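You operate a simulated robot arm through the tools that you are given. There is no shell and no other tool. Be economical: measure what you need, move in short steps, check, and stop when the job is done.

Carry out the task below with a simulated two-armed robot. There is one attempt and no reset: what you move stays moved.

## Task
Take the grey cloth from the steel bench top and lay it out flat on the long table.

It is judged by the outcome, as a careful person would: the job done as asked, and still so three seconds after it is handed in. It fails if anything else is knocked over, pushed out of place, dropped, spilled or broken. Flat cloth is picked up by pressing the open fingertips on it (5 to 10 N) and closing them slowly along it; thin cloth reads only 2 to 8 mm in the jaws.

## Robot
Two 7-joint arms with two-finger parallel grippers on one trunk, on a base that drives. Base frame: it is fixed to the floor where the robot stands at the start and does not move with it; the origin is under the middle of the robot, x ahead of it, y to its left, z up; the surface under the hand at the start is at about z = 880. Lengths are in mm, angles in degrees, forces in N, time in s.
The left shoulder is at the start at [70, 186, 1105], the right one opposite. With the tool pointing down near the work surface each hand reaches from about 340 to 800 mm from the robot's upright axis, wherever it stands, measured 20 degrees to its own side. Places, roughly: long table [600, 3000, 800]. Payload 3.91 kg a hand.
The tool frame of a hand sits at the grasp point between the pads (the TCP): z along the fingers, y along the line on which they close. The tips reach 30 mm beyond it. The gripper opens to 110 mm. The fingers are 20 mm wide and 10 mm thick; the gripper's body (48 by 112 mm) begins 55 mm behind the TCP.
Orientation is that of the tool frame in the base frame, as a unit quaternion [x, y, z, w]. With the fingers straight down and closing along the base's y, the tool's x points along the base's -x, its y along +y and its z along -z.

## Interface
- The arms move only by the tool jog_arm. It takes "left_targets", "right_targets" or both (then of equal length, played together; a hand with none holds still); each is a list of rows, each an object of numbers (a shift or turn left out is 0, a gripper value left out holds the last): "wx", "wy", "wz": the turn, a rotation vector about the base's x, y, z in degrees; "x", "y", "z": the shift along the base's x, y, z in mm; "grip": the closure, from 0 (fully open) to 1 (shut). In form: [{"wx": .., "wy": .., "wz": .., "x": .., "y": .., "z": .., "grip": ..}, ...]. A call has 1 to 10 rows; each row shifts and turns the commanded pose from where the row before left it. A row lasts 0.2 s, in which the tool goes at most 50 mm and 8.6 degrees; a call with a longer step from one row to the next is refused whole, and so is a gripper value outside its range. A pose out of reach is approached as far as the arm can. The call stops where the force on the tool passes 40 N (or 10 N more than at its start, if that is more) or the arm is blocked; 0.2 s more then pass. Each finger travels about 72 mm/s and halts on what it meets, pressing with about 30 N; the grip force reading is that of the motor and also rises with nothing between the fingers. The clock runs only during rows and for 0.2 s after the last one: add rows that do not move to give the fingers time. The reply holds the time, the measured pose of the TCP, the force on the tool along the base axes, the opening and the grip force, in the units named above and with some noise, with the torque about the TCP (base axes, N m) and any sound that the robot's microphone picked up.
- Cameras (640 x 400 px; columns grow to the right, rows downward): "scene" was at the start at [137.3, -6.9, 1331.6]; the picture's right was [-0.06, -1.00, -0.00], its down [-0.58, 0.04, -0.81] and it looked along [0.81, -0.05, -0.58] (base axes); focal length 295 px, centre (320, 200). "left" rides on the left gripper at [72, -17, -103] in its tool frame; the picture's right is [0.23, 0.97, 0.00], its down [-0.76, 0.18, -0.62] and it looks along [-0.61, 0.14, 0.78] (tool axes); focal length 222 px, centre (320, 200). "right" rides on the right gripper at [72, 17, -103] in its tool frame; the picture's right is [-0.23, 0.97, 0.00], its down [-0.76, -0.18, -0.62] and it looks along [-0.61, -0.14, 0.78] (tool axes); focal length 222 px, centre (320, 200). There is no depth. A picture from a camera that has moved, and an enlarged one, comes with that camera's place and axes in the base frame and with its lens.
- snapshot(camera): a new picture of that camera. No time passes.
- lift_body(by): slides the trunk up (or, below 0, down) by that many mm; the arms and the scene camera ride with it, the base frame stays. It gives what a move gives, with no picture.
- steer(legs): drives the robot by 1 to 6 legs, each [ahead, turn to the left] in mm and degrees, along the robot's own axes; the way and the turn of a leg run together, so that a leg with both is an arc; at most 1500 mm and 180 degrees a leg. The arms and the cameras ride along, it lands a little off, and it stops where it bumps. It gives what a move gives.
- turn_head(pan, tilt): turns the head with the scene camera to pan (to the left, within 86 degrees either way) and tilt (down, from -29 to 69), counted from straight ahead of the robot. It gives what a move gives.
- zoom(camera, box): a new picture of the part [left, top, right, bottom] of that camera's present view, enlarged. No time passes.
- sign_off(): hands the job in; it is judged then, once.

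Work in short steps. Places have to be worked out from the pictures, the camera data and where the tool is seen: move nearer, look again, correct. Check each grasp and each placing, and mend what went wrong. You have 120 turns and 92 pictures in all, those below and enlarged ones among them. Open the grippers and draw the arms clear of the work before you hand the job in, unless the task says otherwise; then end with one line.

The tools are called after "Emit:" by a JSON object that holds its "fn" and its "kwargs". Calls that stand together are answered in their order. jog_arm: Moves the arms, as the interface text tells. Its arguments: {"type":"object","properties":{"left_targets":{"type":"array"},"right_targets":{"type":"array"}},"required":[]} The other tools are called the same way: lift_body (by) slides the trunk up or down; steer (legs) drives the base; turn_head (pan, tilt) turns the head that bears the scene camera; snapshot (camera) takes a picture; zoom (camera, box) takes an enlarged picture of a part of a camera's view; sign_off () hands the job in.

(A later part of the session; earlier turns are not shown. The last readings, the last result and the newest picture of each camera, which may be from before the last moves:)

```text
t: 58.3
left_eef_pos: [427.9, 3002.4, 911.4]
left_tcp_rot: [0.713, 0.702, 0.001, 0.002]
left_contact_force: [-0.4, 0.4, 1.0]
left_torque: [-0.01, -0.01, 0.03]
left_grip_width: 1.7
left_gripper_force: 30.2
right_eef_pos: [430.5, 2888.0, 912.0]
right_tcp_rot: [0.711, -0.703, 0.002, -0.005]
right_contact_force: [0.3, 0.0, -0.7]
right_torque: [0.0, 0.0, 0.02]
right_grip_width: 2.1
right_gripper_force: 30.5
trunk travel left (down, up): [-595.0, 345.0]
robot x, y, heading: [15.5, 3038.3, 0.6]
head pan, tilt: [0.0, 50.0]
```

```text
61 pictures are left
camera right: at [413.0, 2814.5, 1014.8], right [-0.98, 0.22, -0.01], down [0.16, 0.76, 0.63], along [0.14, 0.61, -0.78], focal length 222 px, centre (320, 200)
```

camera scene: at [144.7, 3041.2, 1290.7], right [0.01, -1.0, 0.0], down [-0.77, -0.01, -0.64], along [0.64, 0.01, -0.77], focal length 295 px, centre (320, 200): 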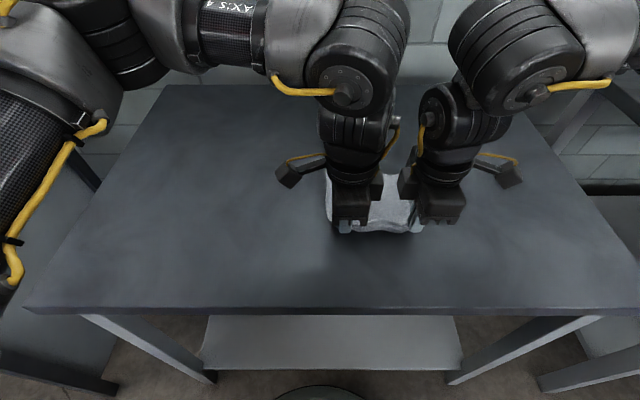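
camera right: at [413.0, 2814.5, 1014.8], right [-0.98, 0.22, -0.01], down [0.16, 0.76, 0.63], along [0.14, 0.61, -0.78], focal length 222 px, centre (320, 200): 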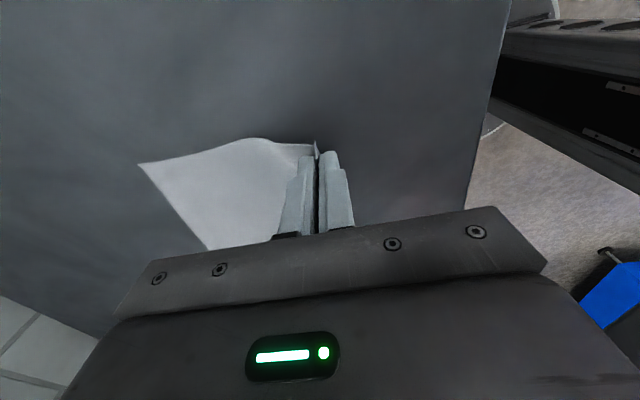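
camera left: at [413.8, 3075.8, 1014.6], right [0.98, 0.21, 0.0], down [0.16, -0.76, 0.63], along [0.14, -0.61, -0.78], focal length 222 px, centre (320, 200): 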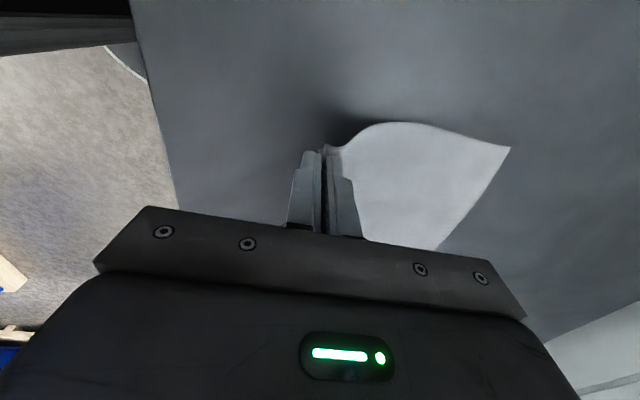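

The cloth is nearly straight, with the far edge at x≈583. I'll spread the hands slightly to the original spacing and continue back and down gently.

Emit:
{"fn": "jog_arm", "kwargs": {"left_targets": [{"x": -10, "z": -5, "y": 3}, {"x": -10, "z": -5, "y": 3}, {"x": -6, "z": -5}, {}], "right_targets": [{"x": -10, "z": -5, "y": -2}, {"x": -10, "z": -5, "y": -2}, {"x": -6, "z": -5}, {}]}}

Emit:
{"fn": "snapshot", "kwargs": {"camera": "left"}}

Emit:
{"fn": "zoom", "kwargs": {"camera": "scene", "box": [290, 140, 470, 260]}}

```text
t: 59.3
left_eef_pos: [402.4, 3009.8, 896.4]
left_tcp_rot: [0.713, 0.701, 0.001, 0.003]
left_contact_force: [0.5, -0.3, -0.1]
left_torque: [0.02, 0.01, 0.02]
left_grip_width: 1.8
left_gripper_force: 29.9
right_eef_pos: [403.5, 2883.2, 896.9]
right_tcp_rot: [0.711, -0.703, 0.003, -0.004]
right_contact_force: [-0.4, -0.2, 0.2]
right_torque: [-0.01, -0.01, 0.0]
right_grip_width: 2.3
right_gripper_force: 29.6
trunk travel left (down, up): [-595.0, 345.0]
robot x, y, heading: [15.4, 3043.3, 0.7]
head pan, tilt: [0.0, 50.0]
```

```text
60 pictures are left
camera left: at [388.1, 3082.3, 998.9], right [0.98, 0.21, 0.01], down [0.16, -0.76, 0.63], along [0.14, -0.61, -0.78], focal length 222 px, centre (320, 200)
```

left: 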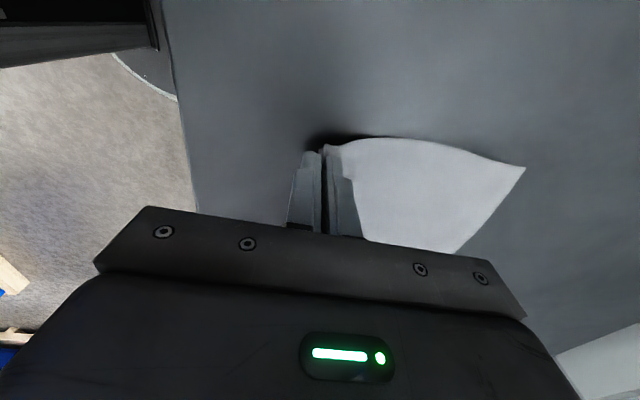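

```text
3.33 times, centred on (380, 200) of scene
camera zoom: at [144.4, 3041.3, 1290.8], right [0.01, -1.0, 0.0], down [-0.77, -0.01, -0.64], along [0.64, 0.01, -0.77], focal length 984 px, centre (120, 200)
```

zoom: 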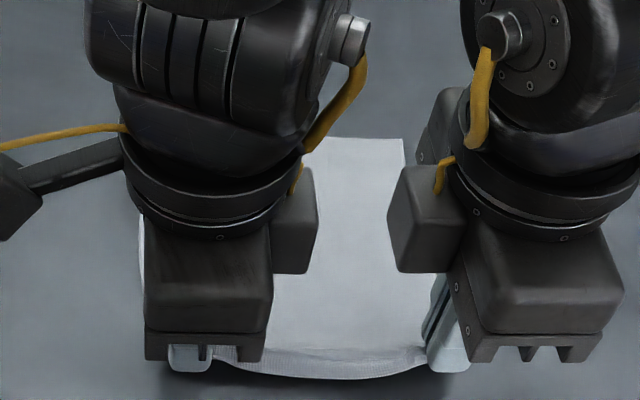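

The cloth is nearly flat. I'll step down gently to contact while keeping it taut.

Emit:
{"fn": "jog_arm", "kwargs": {"left_targets": [{"x": -4, "z": -4}, {"x": -3, "z": -4}, {}], "right_targets": [{"x": -4, "z": -4}, {"x": -3, "z": -4}, {}]}}

Emit:
{"fn": "jog_arm", "kwargs": {"left_targets": [{"z": -2}, {"z": -2}, {}], "right_targets": [{"z": -2}, {"z": -2}, {}]}}

```text
t: 60.1
left_eef_pos: [393.8, 3009.2, 888.7]
left_tcp_rot: [0.713, 0.701, 0.001, 0.003]
left_contact_force: [-0.4, -0.1, -0.3]
left_torque: [0.02, 0.02, -0.03]
left_grip_width: 1.9
left_gripper_force: 29.9
right_eef_pos: [397.0, 2883.1, 889.9]
right_tcp_rot: [0.711, -0.703, 0.003, -0.004]
right_contact_force: [0.3, 0.4, 0.3]
right_torque: [0.01, 0.03, -0.01]
right_grip_width: 2.0
right_gripper_force: 30.0
trunk travel left (down, up): [-595.0, 345.0]
robot x, y, heading: [17.5, 3037.6, 0.5]
head pan, tilt: [0.0, 50.0]
```

```text
t: 60.9
left_eef_pos: [395.1, 3009.4, 883.0]
left_tcp_rot: [0.713, 0.701, 0.001, 0.002]
left_contact_force: [0.1, 0.4, 2.6]
left_torque: [-0.01, -0.01, 0.04]
left_grip_width: 2.0
left_gripper_force: 30.1
right_eef_pos: [395.7, 2882.1, 886.9]
right_tcp_rot: [0.711, -0.703, 0.003, -0.005]
right_contact_force: [0.3, 0.2, -0.1]
right_torque: [0.0, 0.03, -0.01]
right_grip_width: 1.8
right_gripper_force: 30.3
trunk travel left (down, up): [-595.0, 345.0]
robot x, y, heading: [15.6, 3042.9, 0.4]
head pan, tilt: [0.0, 50.0]
```

The left hand touches at 2.6 N, so the table is at z≈853. I'll bring the right down 2 mm, then open both slowly while light on the surface to spread the pinched edge.

Emit:
{"fn": "jog_arm", "kwargs": {"right_targets": [{"z": -1}, {"z": -1}, {}]}}

Emit:
{"fn": "jog_arm", "kwargs": {"left_targets": [{"grip": 0.96}, {"grip": 0.93}, {"grip": 0.9}, {"grip": 0.87}, {"grip": 0.84}, {"grip": 0.8}, {"grip": 0.76}, {"grip": 0.72}, {}], "right_targets": [{"grip": 0.96}, {"grip": 0.93}, {"grip": 0.9}, {"grip": 0.87}, {"grip": 0.84}, {"grip": 0.8}, {"grip": 0.76}, {"grip": 0.72}, {}]}}

Emit:
{"fn": "snapshot", "kwargs": {"camera": "left"}}

Emit:
{"fn": "snapshot", "kwargs": {"camera": "right"}}

Emit:
{"fn": "zoom", "kwargs": {"camera": "scene", "box": [290, 140, 470, 260]}}

```text
t: 61.7
left_eef_pos: [395.6, 3010.0, 884.1]
left_tcp_rot: [0.713, 0.701, 0.0, 0.003]
left_contact_force: [-0.3, -0.1, 3.5]
left_torque: [-0.02, 0.0, 0.03]
left_grip_width: 2.1
left_gripper_force: 30.6
right_eef_pos: [396.3, 2883.9, 884.2]
right_tcp_rot: [0.711, -0.703, 0.002, -0.004]
right_contact_force: [-0.6, 0.1, 1.2]
right_torque: [0.02, -0.05, 0.0]
right_grip_width: 2.1
right_gripper_force: 29.7
trunk travel left (down, up): [-595.0, 345.0]
robot x, y, heading: [18.6, 3039.2, 0.8]
head pan, tilt: [0.0, 50.0]
```

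```text
t: 63.7
left_eef_pos: [395.1, 3010.0, 883.2]
left_tcp_rot: [0.712, 0.702, 0.001, 0.003]
left_contact_force: [-0.5, 0.4, -0.7]
left_torque: [-0.06, 0.02, -0.01]
left_grip_width: 30.7
left_gripper_force: 0.0
right_eef_pos: [396.0, 2884.0, 882.8]
right_tcp_rot: [0.712, -0.703, 0.003, -0.004]
right_contact_force: [0.1, 0.4, 0.6]
right_torque: [-0.01, -0.01, -0.03]
right_grip_width: 30.9
right_gripper_force: 0.1
trunk travel left (down, up): [-595.0, 345.0]
robot x, y, heading: [15.4, 3040.5, 0.3]
head pan, tilt: [0.0, 50.0]
```

```text
58 pictures are left
camera left: at [381.4, 3082.5, 986.9], right [0.98, 0.21, 0.0], down [0.16, -0.76, 0.63], along [0.14, -0.61, -0.78], focal length 222 px, centre (320, 200)
```

left: 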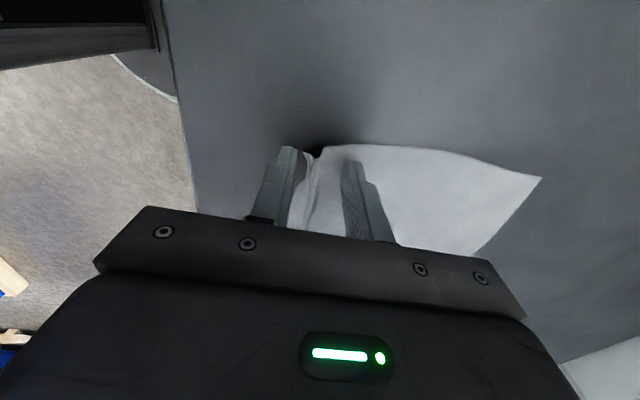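

```text
57 pictures are left
camera right: at [379.7, 2811.2, 985.7], right [-0.98, 0.22, -0.01], down [0.16, 0.76, 0.63], along [0.14, 0.61, -0.78], focal length 222 px, centre (320, 200)
```

right: 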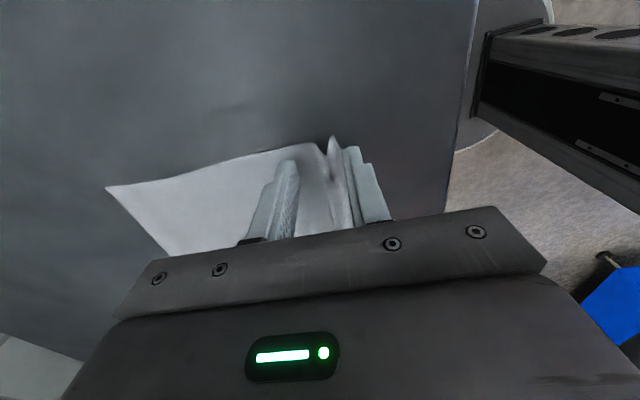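

```text
3.33 times, centred on (380, 200) of scene
camera zoom: at [144.4, 3041.3, 1290.8], right [0.01, -1.0, 0.0], down [-0.77, -0.01, -0.64], along [0.64, 0.01, -0.77], focal length 984 px, centre (120, 200)
```

zoom: 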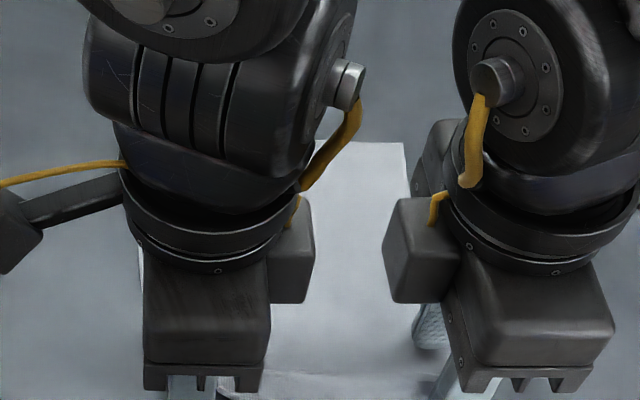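

Released: the edge rises in a small ridge between the fingers. I'll lift the hands straight up and away to see how the cloth lies.

Emit:
{"fn": "jog_arm", "kwargs": {"left_targets": [{"z": 10}, {"z": 20}, {"z": 40}, {"z": 40}, {"y": 40}, {"y": 45}, {"y": 45}], "right_targets": [{"z": 10}, {"z": 20}, {"z": 40}, {"z": 40}, {"y": -40}, {"y": -45}, {"y": -45}]}}

Emit:
{"fn": "snapshot", "kwargs": {"camera": "scene"}}

Emit:
{"fn": "zoom", "kwargs": {"camera": "scene", "box": [280, 130, 460, 280]}}

```text
t: 65.3
left_eef_pos: [392.9, 3141.8, 995.2]
left_tcp_rot: [0.713, 0.701, 0.002, 0.003]
left_contact_force: [-0.3, 0.0, 0.2]
left_torque: [-0.04, -0.02, -0.02]
left_grip_width: 30.5
left_gripper_force: 0.1
right_eef_pos: [396.3, 2754.5, 994.9]
right_tcp_rot: [0.712, -0.702, 0.003, -0.004]
right_contact_force: [-0.2, -0.2, 0.5]
right_torque: [0.0, 0.01, -0.02]
right_grip_width: 30.9
right_gripper_force: 0.1
trunk travel left (down, up): [-595.0, 345.0]
robot x, y, heading: [17.9, 3040.3, 0.5]
head pan, tilt: [0.0, 50.0]
```

```text
55 pictures are left
camera scene: at [143.0, 3041.9, 1290.9], right [0.01, -1.0, 0.0], down [-0.77, -0.01, -0.64], along [0.64, 0.01, -0.77], focal length 295 px, centre (320, 200)
```

scene: 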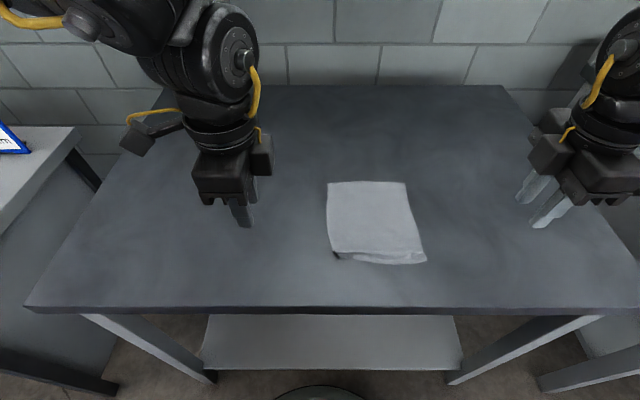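

```text
2.67 times, centred on (370, 205) of scene
camera zoom: at [143.0, 3041.9, 1290.9], right [0.01, -1.0, 0.0], down [-0.77, -0.01, -0.64], along [0.64, 0.01, -0.77], focal length 787 px, centre (187, 187)
```

zoom: 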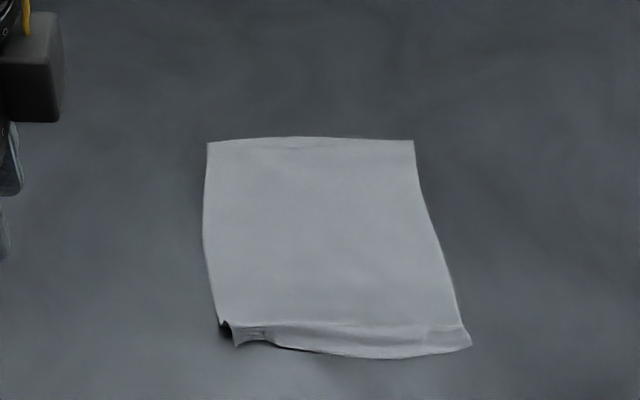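

The cloth is laid out, with only a low ridge along the near edge and a raised near-left corner. I'll look from the hand cameras before smoothing it.

Emit:
{"fn": "snapshot", "kwargs": {"camera": "left"}}

Emit:
{"fn": "snapshot", "kwargs": {"camera": "right"}}

```text
53 pictures are left
camera left: at [378.8, 3214.7, 1098.0], right [0.98, 0.21, 0.01], down [0.16, -0.76, 0.63], along [0.14, -0.61, -0.78], focal length 222 px, centre (320, 200)
```

left: 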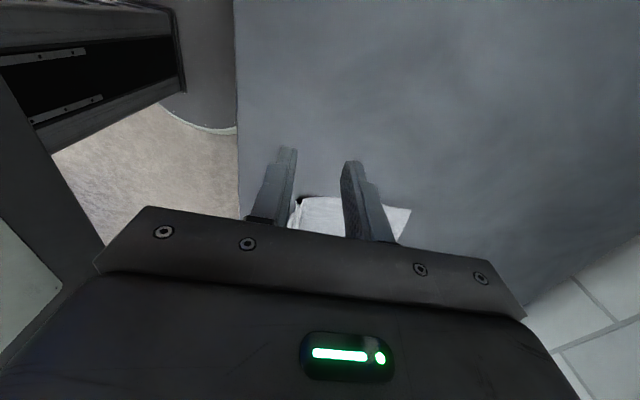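

```text
52 pictures are left
camera right: at [379.7, 2682.1, 1097.5], right [-0.98, 0.21, -0.01], down [0.16, 0.76, 0.63], along [0.14, 0.61, -0.78], focal length 222 px, centre (320, 200)
```

right: 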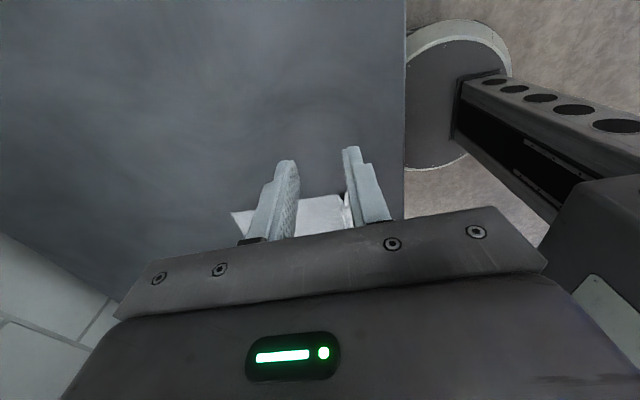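

I'll close both grippers and hover their tips over the near-edge strip, so I can press and draw the ridge out toward the robot.

Emit:
{"fn": "jog_arm", "kwargs": {"left_targets": [{"x": -6, "y": -44, "grip": 0.85}, {"x": -6, "y": -45, "grip": 1.0}, {"y": -45}, {"z": -45}, {"z": -45}, {"z": -9}, {}], "right_targets": [{"x": -8, "y": 44, "grip": 0.85}, {"x": -7, "y": 45, "grip": 1.0}, {"y": 44}, {"z": -45}, {"z": -45}, {"z": -9}, {}]}}

Emit:
{"fn": "snapshot", "kwargs": {"camera": "left"}}

Emit:
{"fn": "snapshot", "kwargs": {"camera": "right"}}

```text
t: 66.9
left_eef_pos: [384.2, 3005.9, 893.5]
left_tcp_rot: [0.712, 0.702, 0.001, 0.002]
left_contact_force: [-0.1, 0.5, 0.1]
left_torque: [-0.02, 0.0, 0.01]
left_grip_width: 0.1
left_gripper_force: 30.0
right_eef_pos: [380.8, 2886.2, 894.7]
right_tcp_rot: [0.711, -0.703, 0.002, -0.003]
right_contact_force: [-0.3, 0.0, -0.5]
right_torque: [0.0, -0.01, 0.03]
right_grip_width: 0.2
right_gripper_force: 29.9
trunk travel left (down, up): [-595.0, 345.0]
robot x, y, heading: [15.1, 3041.4, 0.6]
head pan, tilt: [0.0, 50.0]
```

```text
51 pictures are left
camera left: at [370.0, 3078.4, 996.7], right [0.98, 0.21, 0.0], down [0.16, -0.76, 0.63], along [0.14, -0.61, -0.78], focal length 222 px, centre (320, 200)
```

left: 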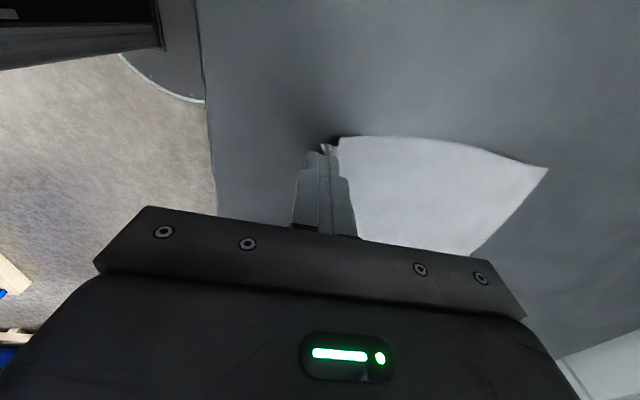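

```text
50 pictures are left
camera right: at [363.9, 2814.1, 995.7], right [-0.98, 0.22, -0.01], down [0.16, 0.76, 0.63], along [0.14, 0.61, -0.78], focal length 222 px, centre (320, 200)
```

right: 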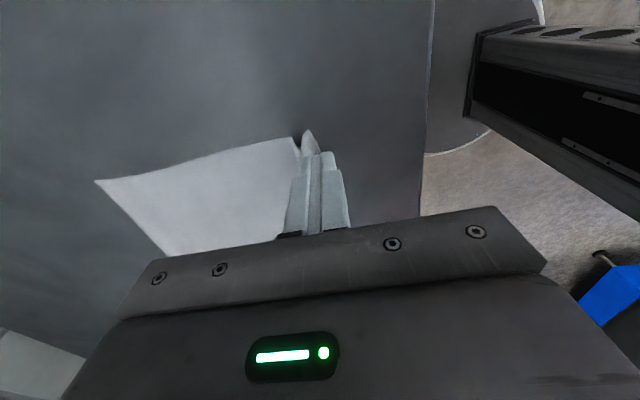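

The right tip is over the flap edge, and the left should shift about 5 mm forward. I'll press both down to light contact.

Emit:
{"fn": "jog_arm", "kwargs": {"left_targets": [{"x": 5}, {"z": -5}, {"z": -4}, {}], "right_targets": [{"x": 2}, {"z": -5}, {"z": -4}, {}]}}

Emit:
{"fn": "jog_arm", "kwargs": {"left_targets": [{"z": -1.5}, {}], "right_targets": [{"z": -2}, {}]}}

```text
t: 67.9
left_eef_pos: [388.8, 3007.3, 885.3]
left_tcp_rot: [0.713, 0.702, 0.001, 0.002]
left_contact_force: [0.3, 0.8, 0.2]
left_torque: [0.02, -0.01, 0.0]
left_grip_width: 0.2
left_gripper_force: 30.0
right_eef_pos: [383.2, 2888.1, 885.1]
right_tcp_rot: [0.711, -0.703, 0.002, -0.005]
right_contact_force: [0.4, 0.7, -0.9]
right_torque: [0.0, 0.01, -0.03]
right_grip_width: 0.0
right_gripper_force: 30.4
trunk travel left (down, up): [-595.0, 345.0]
robot x, y, heading: [18.7, 3041.9, 0.5]
head pan, tilt: [0.0, 50.0]
```

```text
t: 68.5
left_eef_pos: [388.6, 3006.5, 883.9]
left_tcp_rot: [0.713, 0.701, 0.001, 0.002]
left_contact_force: [-0.5, 0.4, 0.9]
left_torque: [-0.01, -0.01, 0.01]
left_grip_width: 0.1
left_gripper_force: 29.8
right_eef_pos: [382.8, 2887.5, 881.6]
right_tcp_rot: [0.712, -0.702, 0.003, -0.005]
right_contact_force: [0.4, 0.2, 0.4]
right_torque: [0.01, 0.0, 0.02]
right_grip_width: 0.0
right_gripper_force: 29.6
trunk travel left (down, up): [-595.0, 345.0]
robot x, y, heading: [20.0, 3041.0, 0.6]
head pan, tilt: [0.0, 50.0]
```

Not quite loaded yet, so I'll press a bit further.

Emit:
{"fn": "jog_arm", "kwargs": {"left_targets": [{"z": -1}, {}], "right_targets": [{"z": -1}, {}]}}

Emit:
{"fn": "jog_arm", "kwargs": {"left_targets": [{"z": -0.3}, {}], "right_targets": [{"z": -0.5}, {}]}}

```text
t: 69.1
left_eef_pos: [389.0, 3006.4, 882.8]
left_tcp_rot: [0.713, 0.701, 0.002, 0.003]
left_contact_force: [0.2, -0.3, 0.1]
left_torque: [-0.03, -0.01, 0.0]
left_grip_width: 0.0
left_gripper_force: 30.2
right_eef_pos: [383.6, 2885.8, 882.6]
right_tcp_rot: [0.711, -0.703, 0.003, -0.005]
right_contact_force: [-0.4, 0.3, -0.3]
right_torque: [0.02, 0.01, 0.03]
right_grip_width: 0.0
right_gripper_force: 29.6
trunk travel left (down, up): [-595.0, 345.0]
robot x, y, heading: [17.7, 3039.0, 0.6]
head pan, tilt: [0.0, 50.0]
```

```text
t: 69.7
left_eef_pos: [389.4, 3005.5, 883.3]
left_tcp_rot: [0.713, 0.701, 0.001, 0.003]
left_contact_force: [0.5, 0.0, 0.2]
left_torque: [-0.01, 0.02, 0.03]
left_grip_width: 0.0
left_gripper_force: 29.2
right_eef_pos: [384.2, 2885.4, 881.7]
right_tcp_rot: [0.711, -0.703, 0.003, -0.004]
right_contact_force: [0.6, 0.1, -0.2]
right_torque: [0.0, 0.03, 0.03]
right_grip_width: 0.0
right_gripper_force: 30.0
trunk travel left (down, up): [-595.0, 345.0]
robot x, y, heading: [17.0, 3038.0, 0.6]
head pan, tilt: [0.0, 50.0]
```

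Emit:
{"fn": "jog_arm", "kwargs": {"left_targets": [{"z": -1}, {}], "right_targets": [{"z": -1}, {}]}}

Emit:
{"fn": "jog_arm", "kwargs": {"left_targets": [{"z": -1}, {}], "right_targets": [{"z": -1}, {}]}}

```text
t: 70.3
left_eef_pos: [388.7, 3005.8, 881.7]
left_tcp_rot: [0.713, 0.701, 0.002, 0.002]
left_contact_force: [-0.1, -0.6, 1.0]
left_torque: [0.01, 0.02, -0.01]
left_grip_width: 0.0
left_gripper_force: 30.3
right_eef_pos: [383.8, 2887.4, 882.4]
right_tcp_rot: [0.712, -0.702, 0.002, -0.005]
right_contact_force: [-0.2, -1.7, 7.4]
right_torque: [-0.06, 0.0, 0.03]
right_grip_width: 0.0
right_gripper_force: 29.9
trunk travel left (down, up): [-595.0, 345.0]
robot x, y, heading: [18.7, 3041.6, 0.3]
head pan, tilt: [0.0, 50.0]
```

```text
t: 70.9
left_eef_pos: [388.1, 3006.7, 882.1]
left_tcp_rot: [0.713, 0.702, 0.001, 0.002]
left_contact_force: [1.0, 0.0, 2.7]
left_torque: [0.0, -0.06, -0.03]
left_grip_width: 0.0
left_gripper_force: 30.3
right_eef_pos: [382.4, 2887.5, 882.0]
right_tcp_rot: [0.711, -0.703, 0.004, -0.006]
right_contact_force: [4.1, -1.7, 25.0]
right_torque: [-0.1, -0.11, 0.0]
right_grip_width: 0.0
right_gripper_force: 29.8
trunk travel left (down, up): [-595.0, 345.0]
robot x, y, heading: [19.5, 3042.0, 0.5]
head pan, tilt: [0.0, 50.0]
```

The right is pressing too hard (25 N), so I'll ease it 1 mm and add 0.3 mm on the left. Then I'll slide both slowly toward the robot.

Emit:
{"fn": "jog_arm", "kwargs": {"left_targets": [{"z": -0.3}, {}], "right_targets": [{"z": -0.0}, {"z": 1.0}]}}

Emit:
{"fn": "jog_arm", "kwargs": {"left_targets": [{"x": -4, "y": 0.5}, {"x": -4, "y": 0.5}, {"x": -4, "y": 0.5}, {"x": -4, "y": 0.5}, {"x": -4, "y": 0.5}, {}], "right_targets": [{"x": -4}, {"x": -4}, {"x": -4}, {"x": -4}, {"x": -4}, {}]}}

Emit:
{"fn": "zoom", "kwargs": {"camera": "left", "box": [200, 80, 560, 260]}}

Emit:
{"fn": "zoom", "kwargs": {"camera": "right", "box": [80, 80, 440, 260]}}

```text
t: 71.5
left_eef_pos: [387.8, 3006.0, 881.9]
left_tcp_rot: [0.713, 0.701, 0.002, 0.003]
left_contact_force: [1.7, -0.7, 16.7]
left_torque: [0.05, -0.16, -0.03]
left_grip_width: 0.1
left_gripper_force: 30.5
right_eef_pos: [383.3, 2887.3, 880.8]
right_tcp_rot: [0.711, -0.703, 0.003, -0.004]
right_contact_force: [2.2, 1.2, 13.6]
right_torque: [0.01, -0.03, -0.02]
right_grip_width: 0.0
right_gripper_force: 29.6
trunk travel left (down, up): [-595.0, 345.0]
robot x, y, heading: [15.2, 3038.8, 0.5]
head pan, tilt: [0.0, 50.0]
```

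```text
t: 72.9
left_eef_pos: [367.1, 3010.0, 881.6]
left_tcp_rot: [0.713, 0.701, 0.001, 0.003]
left_contact_force: [1.4, 1.6, 31.7]
left_torque: [0.16, -0.2, 0.02]
left_grip_width: 0.0
left_gripper_force: 30.3
right_eef_pos: [362.4, 2886.0, 882.3]
right_tcp_rot: [0.711, -0.703, 0.004, -0.004]
right_contact_force: [-0.2, -0.8, 0.1]
right_torque: [-0.01, -0.02, -0.01]
right_grip_width: 0.0
right_gripper_force: 29.8
trunk travel left (down, up): [-595.0, 345.0]
robot x, y, heading: [17.6, 3041.9, 0.5]
head pan, tilt: [0.0, 50.0]
```

```text
1.78 times, centred on (380, 170) of left
camera zoom: at [353.0, 3081.6, 984.3], right [0.98, 0.21, 0.01], down [0.16, -0.76, 0.63], along [0.14, -0.61, -0.78], focal length 395 px, centre (213, 253)
```

zoom: 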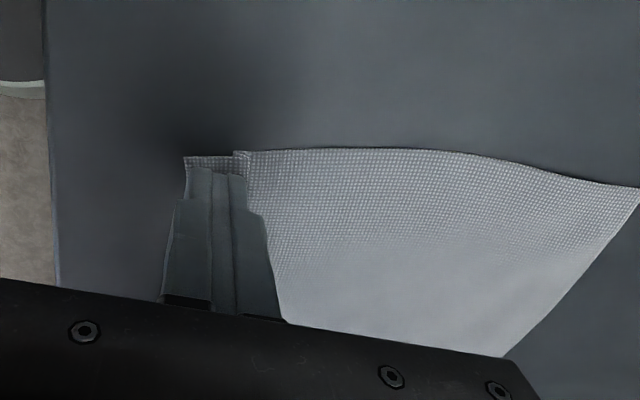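

```text
1.78 times, centred on (260, 170) of right
camera zoom: at [345.0, 2813.1, 984.2], right [-0.98, 0.22, -0.01], down [0.16, 0.76, 0.63], along [0.14, 0.61, -0.78], focal length 395 px, centre (427, 253)
```

zoom: 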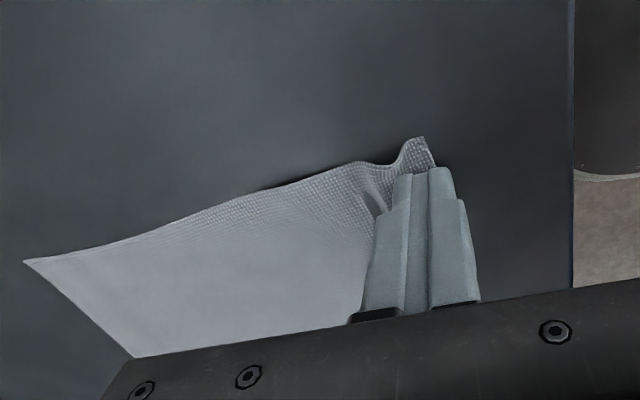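

The left side drew out flat, but the right tip lost contact and left a ridge. I'll lift both hands and look again.

Emit:
{"fn": "jog_arm", "kwargs": {"left_targets": [{"z": 5}, {"z": 25}, {"z": 40}, {"y": 45, "z": 30}, {"y": 45}, {"y": 45}], "right_targets": [{"z": 5}, {"z": 25}, {"z": 40}, {"y": -45, "z": 30}, {"y": -45}, {"y": -45}]}}

Emit:
{"fn": "zoom", "kwargs": {"camera": "scene", "box": [280, 150, 480, 290]}}

```text
refused: row 4 steps farther than a row can; nothing moved
```

```text
2.86 times, centred on (380, 220) of scene
camera zoom: at [142.3, 3041.6, 1291.1], right [0.01, -1.0, 0.0], down [-0.77, -0.01, -0.64], along [0.64, 0.01, -0.77], focal length 844 px, centre (149, 143)
```

zoom: 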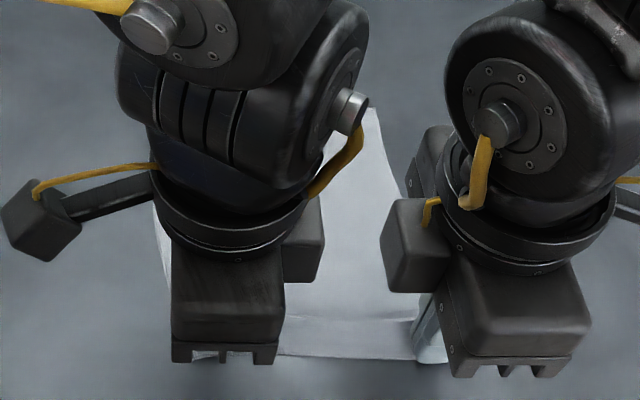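

The right flap edge has moved to x≈356, level with the left, but a small ridge remains there. With the left hand still holding, I'll re-press the right and draw it further out and to the right.

Emit:
{"fn": "jog_arm", "kwargs": {"right_targets": [{"z": -1}, {}]}}

```text
t: 73.5
left_eef_pos: [367.6, 3008.1, 881.0]
left_tcp_rot: [0.712, 0.702, 0.002, 0.003]
left_contact_force: [1.8, 1.4, 31.3]
left_torque: [0.14, -0.23, 0.02]
left_grip_width: 0.1
left_gripper_force: 30.3
right_eef_pos: [362.8, 2887.4, 881.0]
right_tcp_rot: [0.711, -0.703, 0.004, -0.006]
right_contact_force: [0.3, 0.1, 3.6]
right_torque: [-0.02, 0.02, 0.02]
right_grip_width: 0.1
right_gripper_force: 30.1
trunk travel left (down, up): [-595.0, 345.0]
robot x, y, heading: [15.0, 3043.9, 0.5]
head pan, tilt: [0.0, 50.0]
```

Emit:
{"fn": "jog_arm", "kwargs": {"right_targets": [{"z": -0.4}, {"x": -3, "y": -1}, {"x": -3, "y": -1}, {"x": -3, "y": -1}, {}]}}

Emit:
{"fn": "zoom", "kwargs": {"camera": "right", "box": [80, 80, 440, 260]}}

```text
t: 74.7
left_eef_pos: [367.1, 3009.2, 881.7]
left_tcp_rot: [0.713, 0.701, 0.002, 0.003]
left_contact_force: [-1.4, 1.1, 24.1]
left_torque: [0.15, -0.17, 0.0]
left_grip_width: 0.0
left_gripper_force: 29.7
right_eef_pos: [351.7, 2883.9, 880.8]
right_tcp_rot: [0.712, -0.702, 0.004, -0.005]
right_contact_force: [-0.6, 1.4, 16.1]
right_torque: [0.0, 0.03, -0.02]
right_grip_width: 0.0
right_gripper_force: 30.0
trunk travel left (down, up): [-595.0, 345.0]
robot x, y, heading: [15.4, 3041.6, 0.6]
head pan, tilt: [0.0, 50.0]
```

```text
1.78 times, centred on (260, 170) of right
camera zoom: at [334.8, 2811.6, 983.1], right [-0.98, 0.21, -0.01], down [0.16, 0.76, 0.63], along [0.14, 0.61, -0.78], focal length 395 px, centre (427, 253)
```

zoom: 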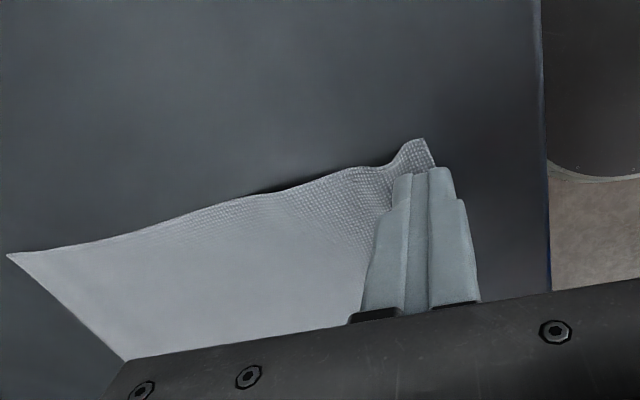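

That flattened the right side too. I'll lift both hands straight up, move them aside and inspect.

Emit:
{"fn": "jog_arm", "kwargs": {"left_targets": [{"z": 5}, {"z": 25}, {"z": 40}, {"z": 30}, {"y": 45}, {"y": 45}, {"y": 45}], "right_targets": [{"z": 5}, {"z": 25}, {"z": 40}, {"z": 30}, {"y": -45}, {"y": -45}, {"y": -45}]}}

Emit:
{"fn": "zoom", "kwargs": {"camera": "scene", "box": [280, 150, 480, 290]}}

```text
t: 76.3
left_eef_pos: [368.4, 3143.3, 979.2]
left_tcp_rot: [0.713, 0.701, 0.001, 0.003]
left_contact_force: [0.2, 0.3, -0.7]
left_torque: [0.01, 0.03, -0.01]
left_grip_width: 0.2
left_gripper_force: 30.0
right_eef_pos: [354.0, 2840.5, 980.8]
right_tcp_rot: [0.711, -0.703, 0.003, -0.004]
right_contact_force: [0.5, -0.5, -0.7]
right_torque: [-0.01, -0.02, -0.02]
right_grip_width: 0.0
right_gripper_force: 30.0
right hand out of reach, approached as far as the arm can: row 6, 7
trunk travel left (down, up): [-595.0, 345.0]
robot x, y, heading: [20.2, 3038.8, 0.6]
head pan, tilt: [0.0, 50.0]
```

```text
2.86 times, centred on (380, 220) of scene
camera zoom: at [144.8, 3042.2, 1290.7], right [0.01, -1.0, 0.0], down [-0.77, -0.01, -0.64], along [0.64, 0.01, -0.77], focal length 844 px, centre (149, 143)
```

zoom: 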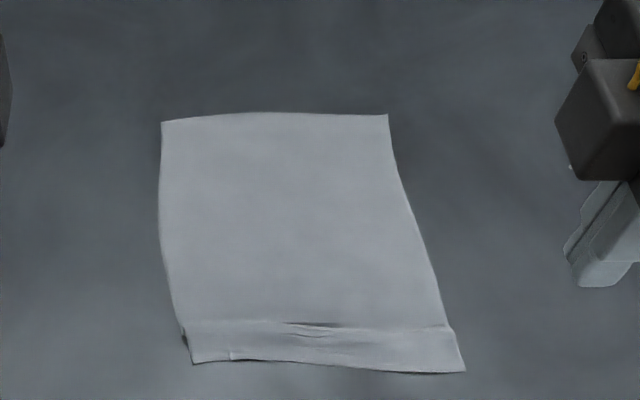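

It's much better, but a shallow crease remains across the near strip and the length reads about 185 of 200 mm, so a small pleat may be left. I'll look closer with the left hand camera.

Emit:
{"fn": "jog_arm", "kwargs": {"left_targets": [{"y": -40}, {"y": -40}, {"y": -40}, {"y": -25}]}}

Emit:
{"fn": "zoom", "kwargs": {"camera": "left", "box": [220, 40, 520, 230]}}

```text
t: 77.3
left_eef_pos: [368.8, 2997.8, 978.8]
left_tcp_rot: [0.712, 0.702, 0.002, 0.001]
left_contact_force: [-0.6, -0.3, -0.5]
left_torque: [0.01, 0.01, -0.01]
left_grip_width: 0.1
left_gripper_force: 30.1
right_eef_pos: [354.0, 2837.7, 980.7]
right_tcp_rot: [0.712, -0.703, 0.002, -0.005]
right_contact_force: [0.8, -0.2, -0.3]
right_torque: [-0.01, -0.01, 0.0]
right_grip_width: 0.1
right_gripper_force: 29.5
trunk travel left (down, up): [-595.0, 345.0]
robot x, y, heading: [13.2, 3038.7, 0.5]
head pan, tilt: [0.0, 50.0]
```

```text
2.11 times, centred on (370, 135) of left
camera zoom: at [354.6, 3069.7, 1082.3], right [0.98, 0.21, 0.01], down [0.16, -0.76, 0.62], along [0.14, -0.61, -0.78], focal length 468 px, centre (215, 337)
```

zoom: 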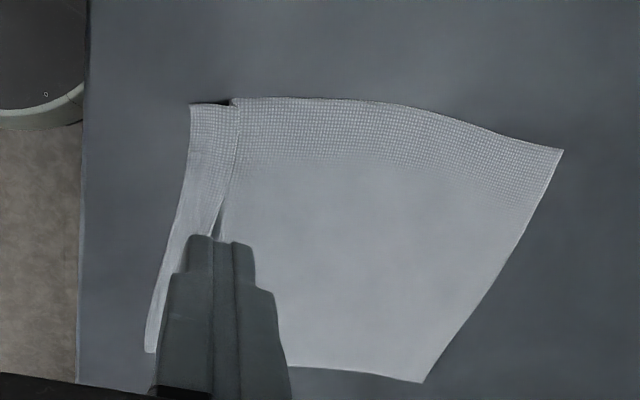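

There is a Z-pleat at x≈378, with the free strip at x 355–378. I'll hold the body of the cloth with the right hand at about (430, 2888) and pull the strip with the left at about (363, 3010).

Emit:
{"fn": "jog_arm", "kwargs": {"left_targets": [{"x": -3, "y": 6}, {"x": -3, "y": 6}, {}, {}], "right_targets": [{"x": 25, "y": 17}, {"x": 25, "y": 17}, {"x": 26, "y": 16}, {}]}}

```text
t: 78.3
left_eef_pos: [361.9, 3010.0, 979.4]
left_tcp_rot: [0.713, 0.701, 0.002, 0.003]
left_contact_force: [-0.5, 0.4, -0.5]
left_torque: [-0.02, 0.01, 0.01]
left_grip_width: 0.3
left_gripper_force: 30.1
right_eef_pos: [430.3, 2885.6, 982.1]
right_tcp_rot: [0.712, -0.702, 0.002, -0.004]
right_contact_force: [-0.4, 0.5, 0.6]
right_torque: [-0.03, -0.02, 0.02]
right_grip_width: 0.0
right_gripper_force: 29.9
trunk travel left (down, up): [-595.0, 345.0]
robot x, y, heading: [15.0, 3042.8, 0.5]
head pan, tilt: [0.0, 50.0]
```

Positions are good. I'll descend both to just above contact.

Emit:
{"fn": "jog_arm", "kwargs": {"left_targets": [{"z": -45}, {"z": -40}, {"z": -10}, {}], "right_targets": [{"z": -45}, {"z": -42}, {"z": -10}, {}]}}

Emit:
{"fn": "jog_arm", "kwargs": {"left_targets": [{"z": -1.5}, {}], "right_targets": [{"z": -2}, {}]}}

Emit:
{"fn": "jog_arm", "kwargs": {"left_targets": [{"z": -0.7}, {}], "right_targets": [{"z": -0.7}, {}]}}

```text
t: 79.3
left_eef_pos: [361.1, 3009.0, 884.6]
left_tcp_rot: [0.712, 0.702, 0.001, 0.002]
left_contact_force: [0.6, -0.1, -0.4]
left_torque: [0.04, 0.0, -0.01]
left_grip_width: 0.0
left_gripper_force: 29.6
right_eef_pos: [434.1, 2888.9, 882.8]
right_tcp_rot: [0.711, -0.703, 0.002, -0.005]
right_contact_force: [-0.6, 0.9, 0.5]
right_torque: [-0.03, -0.02, 0.02]
right_grip_width: 0.0
right_gripper_force: 30.4
trunk travel left (down, up): [-595.0, 345.0]
robot x, y, heading: [16.4, 3038.3, 0.6]
head pan, tilt: [0.0, 50.0]
```

```text
t: 79.9
left_eef_pos: [362.0, 3010.8, 882.9]
left_tcp_rot: [0.712, 0.702, 0.002, 0.002]
left_contact_force: [-0.5, 0.3, 0.4]
left_torque: [0.01, -0.01, 0.02]
left_grip_width: 0.2
left_gripper_force: 30.6
right_eef_pos: [432.4, 2890.6, 883.0]
right_tcp_rot: [0.711, -0.703, 0.002, -0.004]
right_contact_force: [0.0, 0.1, -0.5]
right_torque: [-0.02, 0.01, -0.03]
right_grip_width: 0.1
right_gripper_force: 30.0
trunk travel left (down, up): [-595.0, 345.0]
robot x, y, heading: [17.9, 3037.7, 0.7]
head pan, tilt: [0.0, 50.0]
```

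```text
t: 80.5
left_eef_pos: [362.5, 3012.3, 883.2]
left_tcp_rot: [0.712, 0.702, 0.002, 0.002]
left_contact_force: [0.1, 1.3, -0.4]
left_torque: [0.02, 0.0, 0.01]
left_grip_width: 0.0
left_gripper_force: 29.8
right_eef_pos: [433.1, 2890.2, 883.5]
right_tcp_rot: [0.712, -0.703, 0.003, -0.004]
right_contact_force: [0.3, 0.4, -0.3]
right_torque: [0.01, -0.02, -0.02]
right_grip_width: 0.0
right_gripper_force: 30.1
trunk travel left (down, up): [-595.0, 345.0]
robot x, y, heading: [19.5, 3042.0, 0.7]
head pan, tilt: [0.0, 50.0]
```

Still no contact, so I'll continue in small steps.

Emit:
{"fn": "jog_arm", "kwargs": {"left_targets": [{"z": -0.7}, {}], "right_targets": [{"z": -0.7}, {}]}}

Emit:
{"fn": "jog_arm", "kwargs": {"left_targets": [{"z": -0.5}, {}], "right_targets": [{"z": -0.7}, {}]}}

```text
t: 81.1
left_eef_pos: [362.8, 3010.8, 882.3]
left_tcp_rot: [0.713, 0.702, 0.002, 0.002]
left_contact_force: [0.6, 0.7, 0.5]
left_torque: [-0.01, -0.01, 0.01]
left_grip_width: 0.0
left_gripper_force: 29.9
right_eef_pos: [432.5, 2890.2, 880.7]
right_tcp_rot: [0.711, -0.703, 0.003, -0.005]
right_contact_force: [0.1, -0.8, 0.2]
right_torque: [0.0, 0.0, 0.0]
right_grip_width: 0.0
right_gripper_force: 30.0
trunk travel left (down, up): [-595.0, 345.0]
robot x, y, heading: [18.8, 3039.1, 0.5]
head pan, tilt: [0.0, 50.0]
```

```text
t: 81.7
left_eef_pos: [361.3, 3010.5, 882.0]
left_tcp_rot: [0.713, 0.701, 0.002, 0.002]
left_contact_force: [-0.5, 0.3, 0.2]
left_torque: [0.02, 0.02, -0.01]
left_grip_width: 0.3
left_gripper_force: 29.3
right_eef_pos: [431.4, 2890.0, 881.9]
right_tcp_rot: [0.712, -0.703, 0.003, -0.006]
right_contact_force: [1.0, -1.3, 8.3]
right_torque: [-0.09, -0.01, -0.04]
right_grip_width: 0.0
right_gripper_force: 30.4
trunk travel left (down, up): [-595.0, 345.0]
robot x, y, heading: [21.7, 3038.7, 0.4]
head pan, tilt: [0.0, 50.0]
```

The right hand holds at 8 N. I'll bring the left to contact.

Emit:
{"fn": "jog_arm", "kwargs": {"left_targets": [{"z": -0.6}, {}], "right_targets": [{"z": -0.3}, {}]}}

Emit:
{"fn": "jog_arm", "kwargs": {"left_targets": [{"z": -0.4}, {}]}}

```text
t: 82.3
left_eef_pos: [362.6, 3009.7, 882.6]
left_tcp_rot: [0.713, 0.702, 0.002, 0.003]
left_contact_force: [0.4, -0.5, 1.8]
left_torque: [0.0, -0.05, 0.02]
left_grip_width: 0.0
left_gripper_force: 30.1
right_eef_pos: [431.8, 2889.1, 880.9]
right_tcp_rot: [0.712, -0.702, 0.003, -0.006]
right_contact_force: [2.1, -0.4, 12.2]
right_torque: [-0.11, -0.05, -0.02]
right_grip_width: 0.0
right_gripper_force: 30.7
trunk travel left (down, up): [-595.0, 345.0]
robot x, y, heading: [22.4, 3041.4, 0.7]
head pan, tilt: [0.0, 50.0]
```

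```text
t: 82.9
left_eef_pos: [362.6, 3009.9, 881.4]
left_tcp_rot: [0.712, 0.702, 0.002, 0.004]
left_contact_force: [0.8, -0.9, 8.3]
left_torque: [0.03, -0.12, -0.02]
left_grip_width: 0.2
left_gripper_force: 30.5
right_eef_pos: [430.4, 2890.2, 880.6]
right_tcp_rot: [0.712, -0.703, 0.003, -0.004]
right_contact_force: [1.1, 0.3, 10.5]
right_torque: [-0.1, 0.0, 0.05]
right_grip_width: 0.1
right_gripper_force: 30.4
trunk travel left (down, up): [-595.0, 345.0]
robot x, y, heading: [18.7, 3041.7, 0.4]
head pan, tilt: [0.0, 50.0]
```

Left presses at 8 N and right holds at about 10 N. I'll slide the left toward the robot 12 mm, slightly outward.

Emit:
{"fn": "jog_arm", "kwargs": {"left_targets": [{"x": -3, "y": 0.5}, {"x": -3, "y": 0.5}, {"x": -3, "y": 0.5}, {"x": -3, "y": 0.5}, {}]}}

Emit:
{"fn": "zoom", "kwargs": {"camera": "left", "box": [200, 60, 560, 260]}}

```text
t: 84.1
left_eef_pos: [350.5, 3011.8, 882.5]
left_tcp_rot: [0.713, 0.701, 0.001, 0.003]
left_contact_force: [2.1, -1.2, 13.1]
left_torque: [0.11, -0.17, -0.03]
left_grip_width: 0.0
left_gripper_force: 30.1
right_eef_pos: [431.6, 2890.6, 881.4]
right_tcp_rot: [0.711, -0.703, 0.003, -0.004]
right_contact_force: [1.6, 0.1, 10.4]
right_torque: [-0.08, -0.01, 0.03]
right_grip_width: 0.2
right_gripper_force: 30.2
trunk travel left (down, up): [-595.0, 345.0]
robot x, y, heading: [16.9, 3041.5, 0.5]
head pan, tilt: [0.0, 50.0]
```

```text
1.78 times, centred on (380, 160) of left
camera zoom: at [336.5, 3085.1, 984.4], right [0.98, 0.21, 0.01], down [0.16, -0.76, 0.63], along [0.14, -0.61, -0.78], focal length 395 px, centre (213, 271)
```

zoom: 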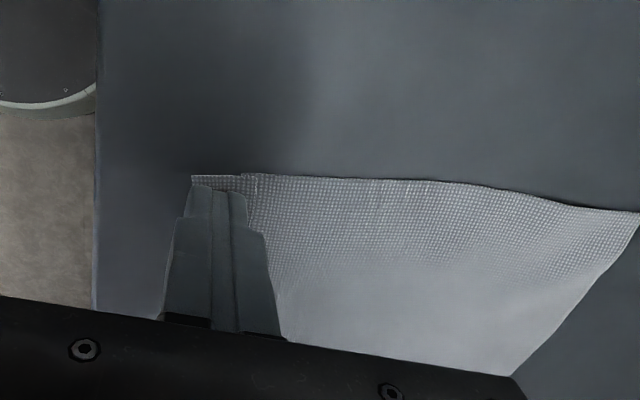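

The pleat didn't open because the cloth swung around the hold. A better way is to straddle the pleat with one gripper's two fingers, press and open them. First I'll lift and re-look.

Emit:
{"fn": "jog_arm", "kwargs": {"left_targets": [{"z": 5}, {"z": 25}, {"z": 40}, {"z": 30}, {"y": 45}, {"y": 45}, {"y": 30}], "right_targets": [{"z": 5}, {"z": 25}, {"z": 40}, {"z": 30}, {"y": -35}, {"y": -35}, {"y": -30}]}}

Emit:
{"fn": "zoom", "kwargs": {"camera": "scene", "box": [280, 150, 480, 290]}}

```text
t: 85.7
left_eef_pos: [348.0, 3131.5, 981.5]
left_tcp_rot: [0.713, 0.701, 0.002, 0.003]
left_contact_force: [-0.6, -0.2, -0.8]
left_torque: [-0.02, 0.03, -0.02]
left_grip_width: 0.2
left_gripper_force: 30.2
right_eef_pos: [432.7, 2788.4, 981.1]
right_tcp_rot: [0.711, -0.703, 0.002, -0.005]
right_contact_force: [-0.9, -0.4, 0.8]
right_torque: [0.0, 0.03, 0.02]
right_grip_width: 0.0
right_gripper_force: 29.8
trunk travel left (down, up): [-595.0, 345.0]
robot x, y, heading: [19.4, 3039.8, 0.3]
head pan, tilt: [0.0, 50.0]
```

```text
2.86 times, centred on (380, 220) of scene
camera zoom: at [143.7, 3041.2, 1290.9], right [0.01, -1.0, 0.0], down [-0.77, -0.01, -0.64], along [0.64, 0.01, -0.77], focal length 844 px, centre (149, 143)
```

zoom: 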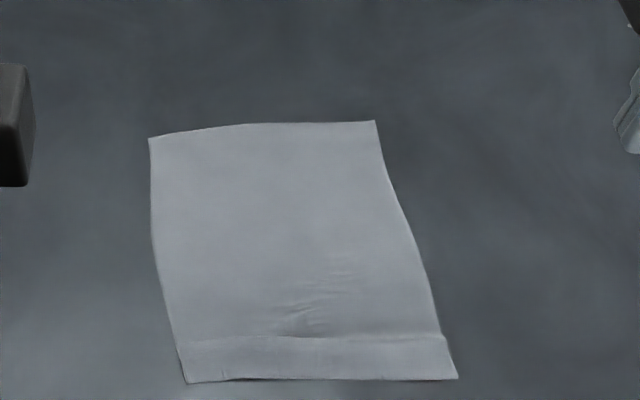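

The strip's pleat now runs at x≈361 (left) to 366 (right). I'll set both grippers to a 14 mm gap, straddling it at y≈3008 and 2890, and descend to near contact.

Emit:
{"fn": "jog_arm", "kwargs": {"left_targets": [{"x": 13, "y": -41, "grip": 0.87}, {"y": -41, "grip": 0.87}, {"y": -41}, {"z": -45}, {"z": -40}, {"z": -11}, {}], "right_targets": [{"x": -23, "y": 34, "grip": 0.87}, {"x": -23, "y": 34, "grip": 0.87}, {"x": -22, "y": 34}, {"z": -45}, {"z": -40}, {"z": -11}, {}]}}

Emit:
{"fn": "zoom", "kwargs": {"camera": "left", "box": [200, 60, 560, 260]}}

Emit:
{"fn": "zoom", "kwargs": {"camera": "right", "box": [80, 60, 440, 260]}}

```text
t: 87.3
left_eef_pos: [365.7, 3009.9, 884.1]
left_tcp_rot: [0.713, 0.701, 0.001, 0.003]
left_contact_force: [0.4, -0.9, -0.8]
left_torque: [-0.01, 0.0, 0.02]
left_grip_width: 14.3
left_gripper_force: 0.0
right_eef_pos: [365.2, 2890.6, 885.4]
right_tcp_rot: [0.711, -0.703, 0.002, -0.004]
right_contact_force: [0.3, -0.2, 0.3]
right_torque: [0.0, 0.0, 0.01]
right_grip_width: 14.5
right_gripper_force: 0.1
trunk travel left (down, up): [-595.0, 345.0]
robot x, y, heading: [17.6, 3039.3, 0.5]
head pan, tilt: [0.0, 50.0]
```

```text
1.78 times, centred on (380, 160) of left
camera zoom: at [350.8, 3082.6, 987.8], right [0.98, 0.21, 0.01], down [0.16, -0.76, 0.63], along [0.14, -0.61, -0.78], focal length 395 px, centre (213, 271)
```

zoom: 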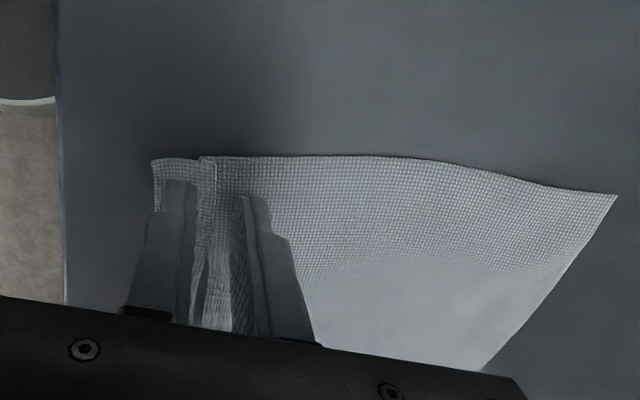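

```text
1.78 times, centred on (260, 160) of right
camera zoom: at [348.2, 2818.1, 987.0], right [-0.98, 0.21, -0.01], down [0.16, 0.76, 0.63], along [0.14, 0.61, -0.78], focal length 395 px, centre (427, 271)
```

zoom: 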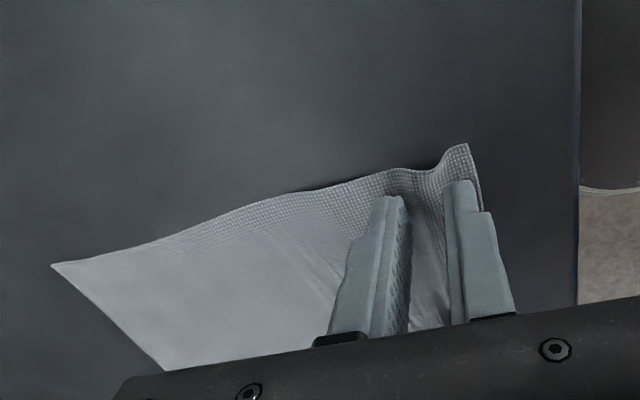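

Both grippers straddle it: a sharp pleat on the left and a soft bump on the right. I'll press to contact in small steps.

Emit:
{"fn": "jog_arm", "kwargs": {"left_targets": [{"z": -1.5}, {}], "right_targets": [{"z": -2}, {}]}}

Emit:
{"fn": "jog_arm", "kwargs": {"left_targets": [{"z": -0.8}, {}], "right_targets": [{"z": -0.8}, {}]}}

Emit:
{"fn": "jog_arm", "kwargs": {"left_targets": [{"z": -0.5}, {}], "right_targets": [{"z": -0.5}, {}]}}

```text
t: 87.9
left_eef_pos: [362.8, 3011.1, 884.1]
left_tcp_rot: [0.713, 0.701, 0.001, 0.003]
left_contact_force: [1.3, -0.4, -0.3]
left_torque: [0.0, -0.02, 0.01]
left_grip_width: 14.3
left_gripper_force: 0.1
right_eef_pos: [364.7, 2890.3, 884.5]
right_tcp_rot: [0.712, -0.702, 0.003, -0.004]
right_contact_force: [0.6, -0.8, -0.4]
right_torque: [-0.02, 0.03, 0.02]
right_grip_width: 14.2
right_gripper_force: 0.1
trunk travel left (down, up): [-595.0, 345.0]
robot x, y, heading: [17.7, 3038.6, 0.7]
head pan, tilt: [0.0, 50.0]
```

```text
t: 88.5
left_eef_pos: [364.0, 3009.1, 882.4]
left_tcp_rot: [0.712, 0.702, 0.001, 0.002]
left_contact_force: [0.3, 0.7, 0.2]
left_torque: [0.01, -0.01, 0.01]
left_grip_width: 14.3
left_gripper_force: 0.1
right_eef_pos: [364.5, 2891.1, 882.6]
right_tcp_rot: [0.711, -0.703, 0.002, -0.005]
right_contact_force: [0.0, -0.7, 1.1]
right_torque: [0.02, 0.03, -0.02]
right_grip_width: 14.3
right_gripper_force: 0.1
trunk travel left (down, up): [-595.0, 345.0]
robot x, y, heading: [19.8, 3037.3, 0.7]
head pan, tilt: [0.0, 50.0]
```

```text
t: 89.1
left_eef_pos: [365.6, 3010.0, 882.4]
left_tcp_rot: [0.712, 0.702, 0.002, 0.003]
left_contact_force: [-0.1, 1.2, -0.1]
left_torque: [-0.04, 0.01, -0.01]
left_grip_width: 14.2
left_gripper_force: 0.2
right_eef_pos: [364.9, 2890.5, 881.9]
right_tcp_rot: [0.711, -0.703, 0.003, -0.005]
right_contact_force: [-0.1, -0.2, -0.6]
right_torque: [-0.02, 0.0, -0.05]
right_grip_width: 14.4
right_gripper_force: 0.1
trunk travel left (down, up): [-595.0, 345.0]
robot x, y, heading: [20.7, 3043.3, 0.5]
head pan, tilt: [0.0, 50.0]
```

Emit:
{"fn": "jog_arm", "kwargs": {"left_targets": [{"z": -0.7}, {}], "right_targets": [{"z": -0.6}, {}]}}

Emit:
{"fn": "jog_arm", "kwargs": {"left_targets": [{"z": -0.5}, {}], "right_targets": [{"z": -0.4}, {}]}}

```text
t: 89.7
left_eef_pos: [363.0, 3010.0, 881.6]
left_tcp_rot: [0.713, 0.702, 0.002, 0.003]
left_contact_force: [-0.2, 0.0, 3.0]
left_torque: [0.03, 0.02, 0.01]
left_grip_width: 14.1
left_gripper_force: 0.2
right_eef_pos: [364.0, 2891.6, 881.3]
right_tcp_rot: [0.711, -0.703, 0.004, -0.005]
right_contact_force: [0.8, 1.6, 2.1]
right_torque: [-0.03, 0.01, 0.0]
right_grip_width: 14.0
right_gripper_force: 0.0
trunk travel left (down, up): [-595.0, 345.0]
robot x, y, heading: [25.3, 3041.6, 0.6]
head pan, tilt: [0.0, 50.0]
```

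```text
t: 90.3
left_eef_pos: [362.9, 3009.3, 880.7]
left_tcp_rot: [0.713, 0.702, 0.002, 0.003]
left_contact_force: [0.7, 1.7, 8.7]
left_torque: [0.11, 0.0, -0.03]
left_grip_width: 13.8
left_gripper_force: 0.1
right_eef_pos: [364.3, 2891.4, 881.1]
right_tcp_rot: [0.711, -0.703, 0.003, -0.004]
right_contact_force: [0.0, -0.8, 5.2]
right_torque: [-0.05, 0.07, -0.01]
right_grip_width: 14.2
right_gripper_force: 0.0
trunk travel left (down, up): [-595.0, 345.0]
robot x, y, heading: [16.7, 3037.0, 0.7]
head pan, tilt: [0.0, 50.0]
```

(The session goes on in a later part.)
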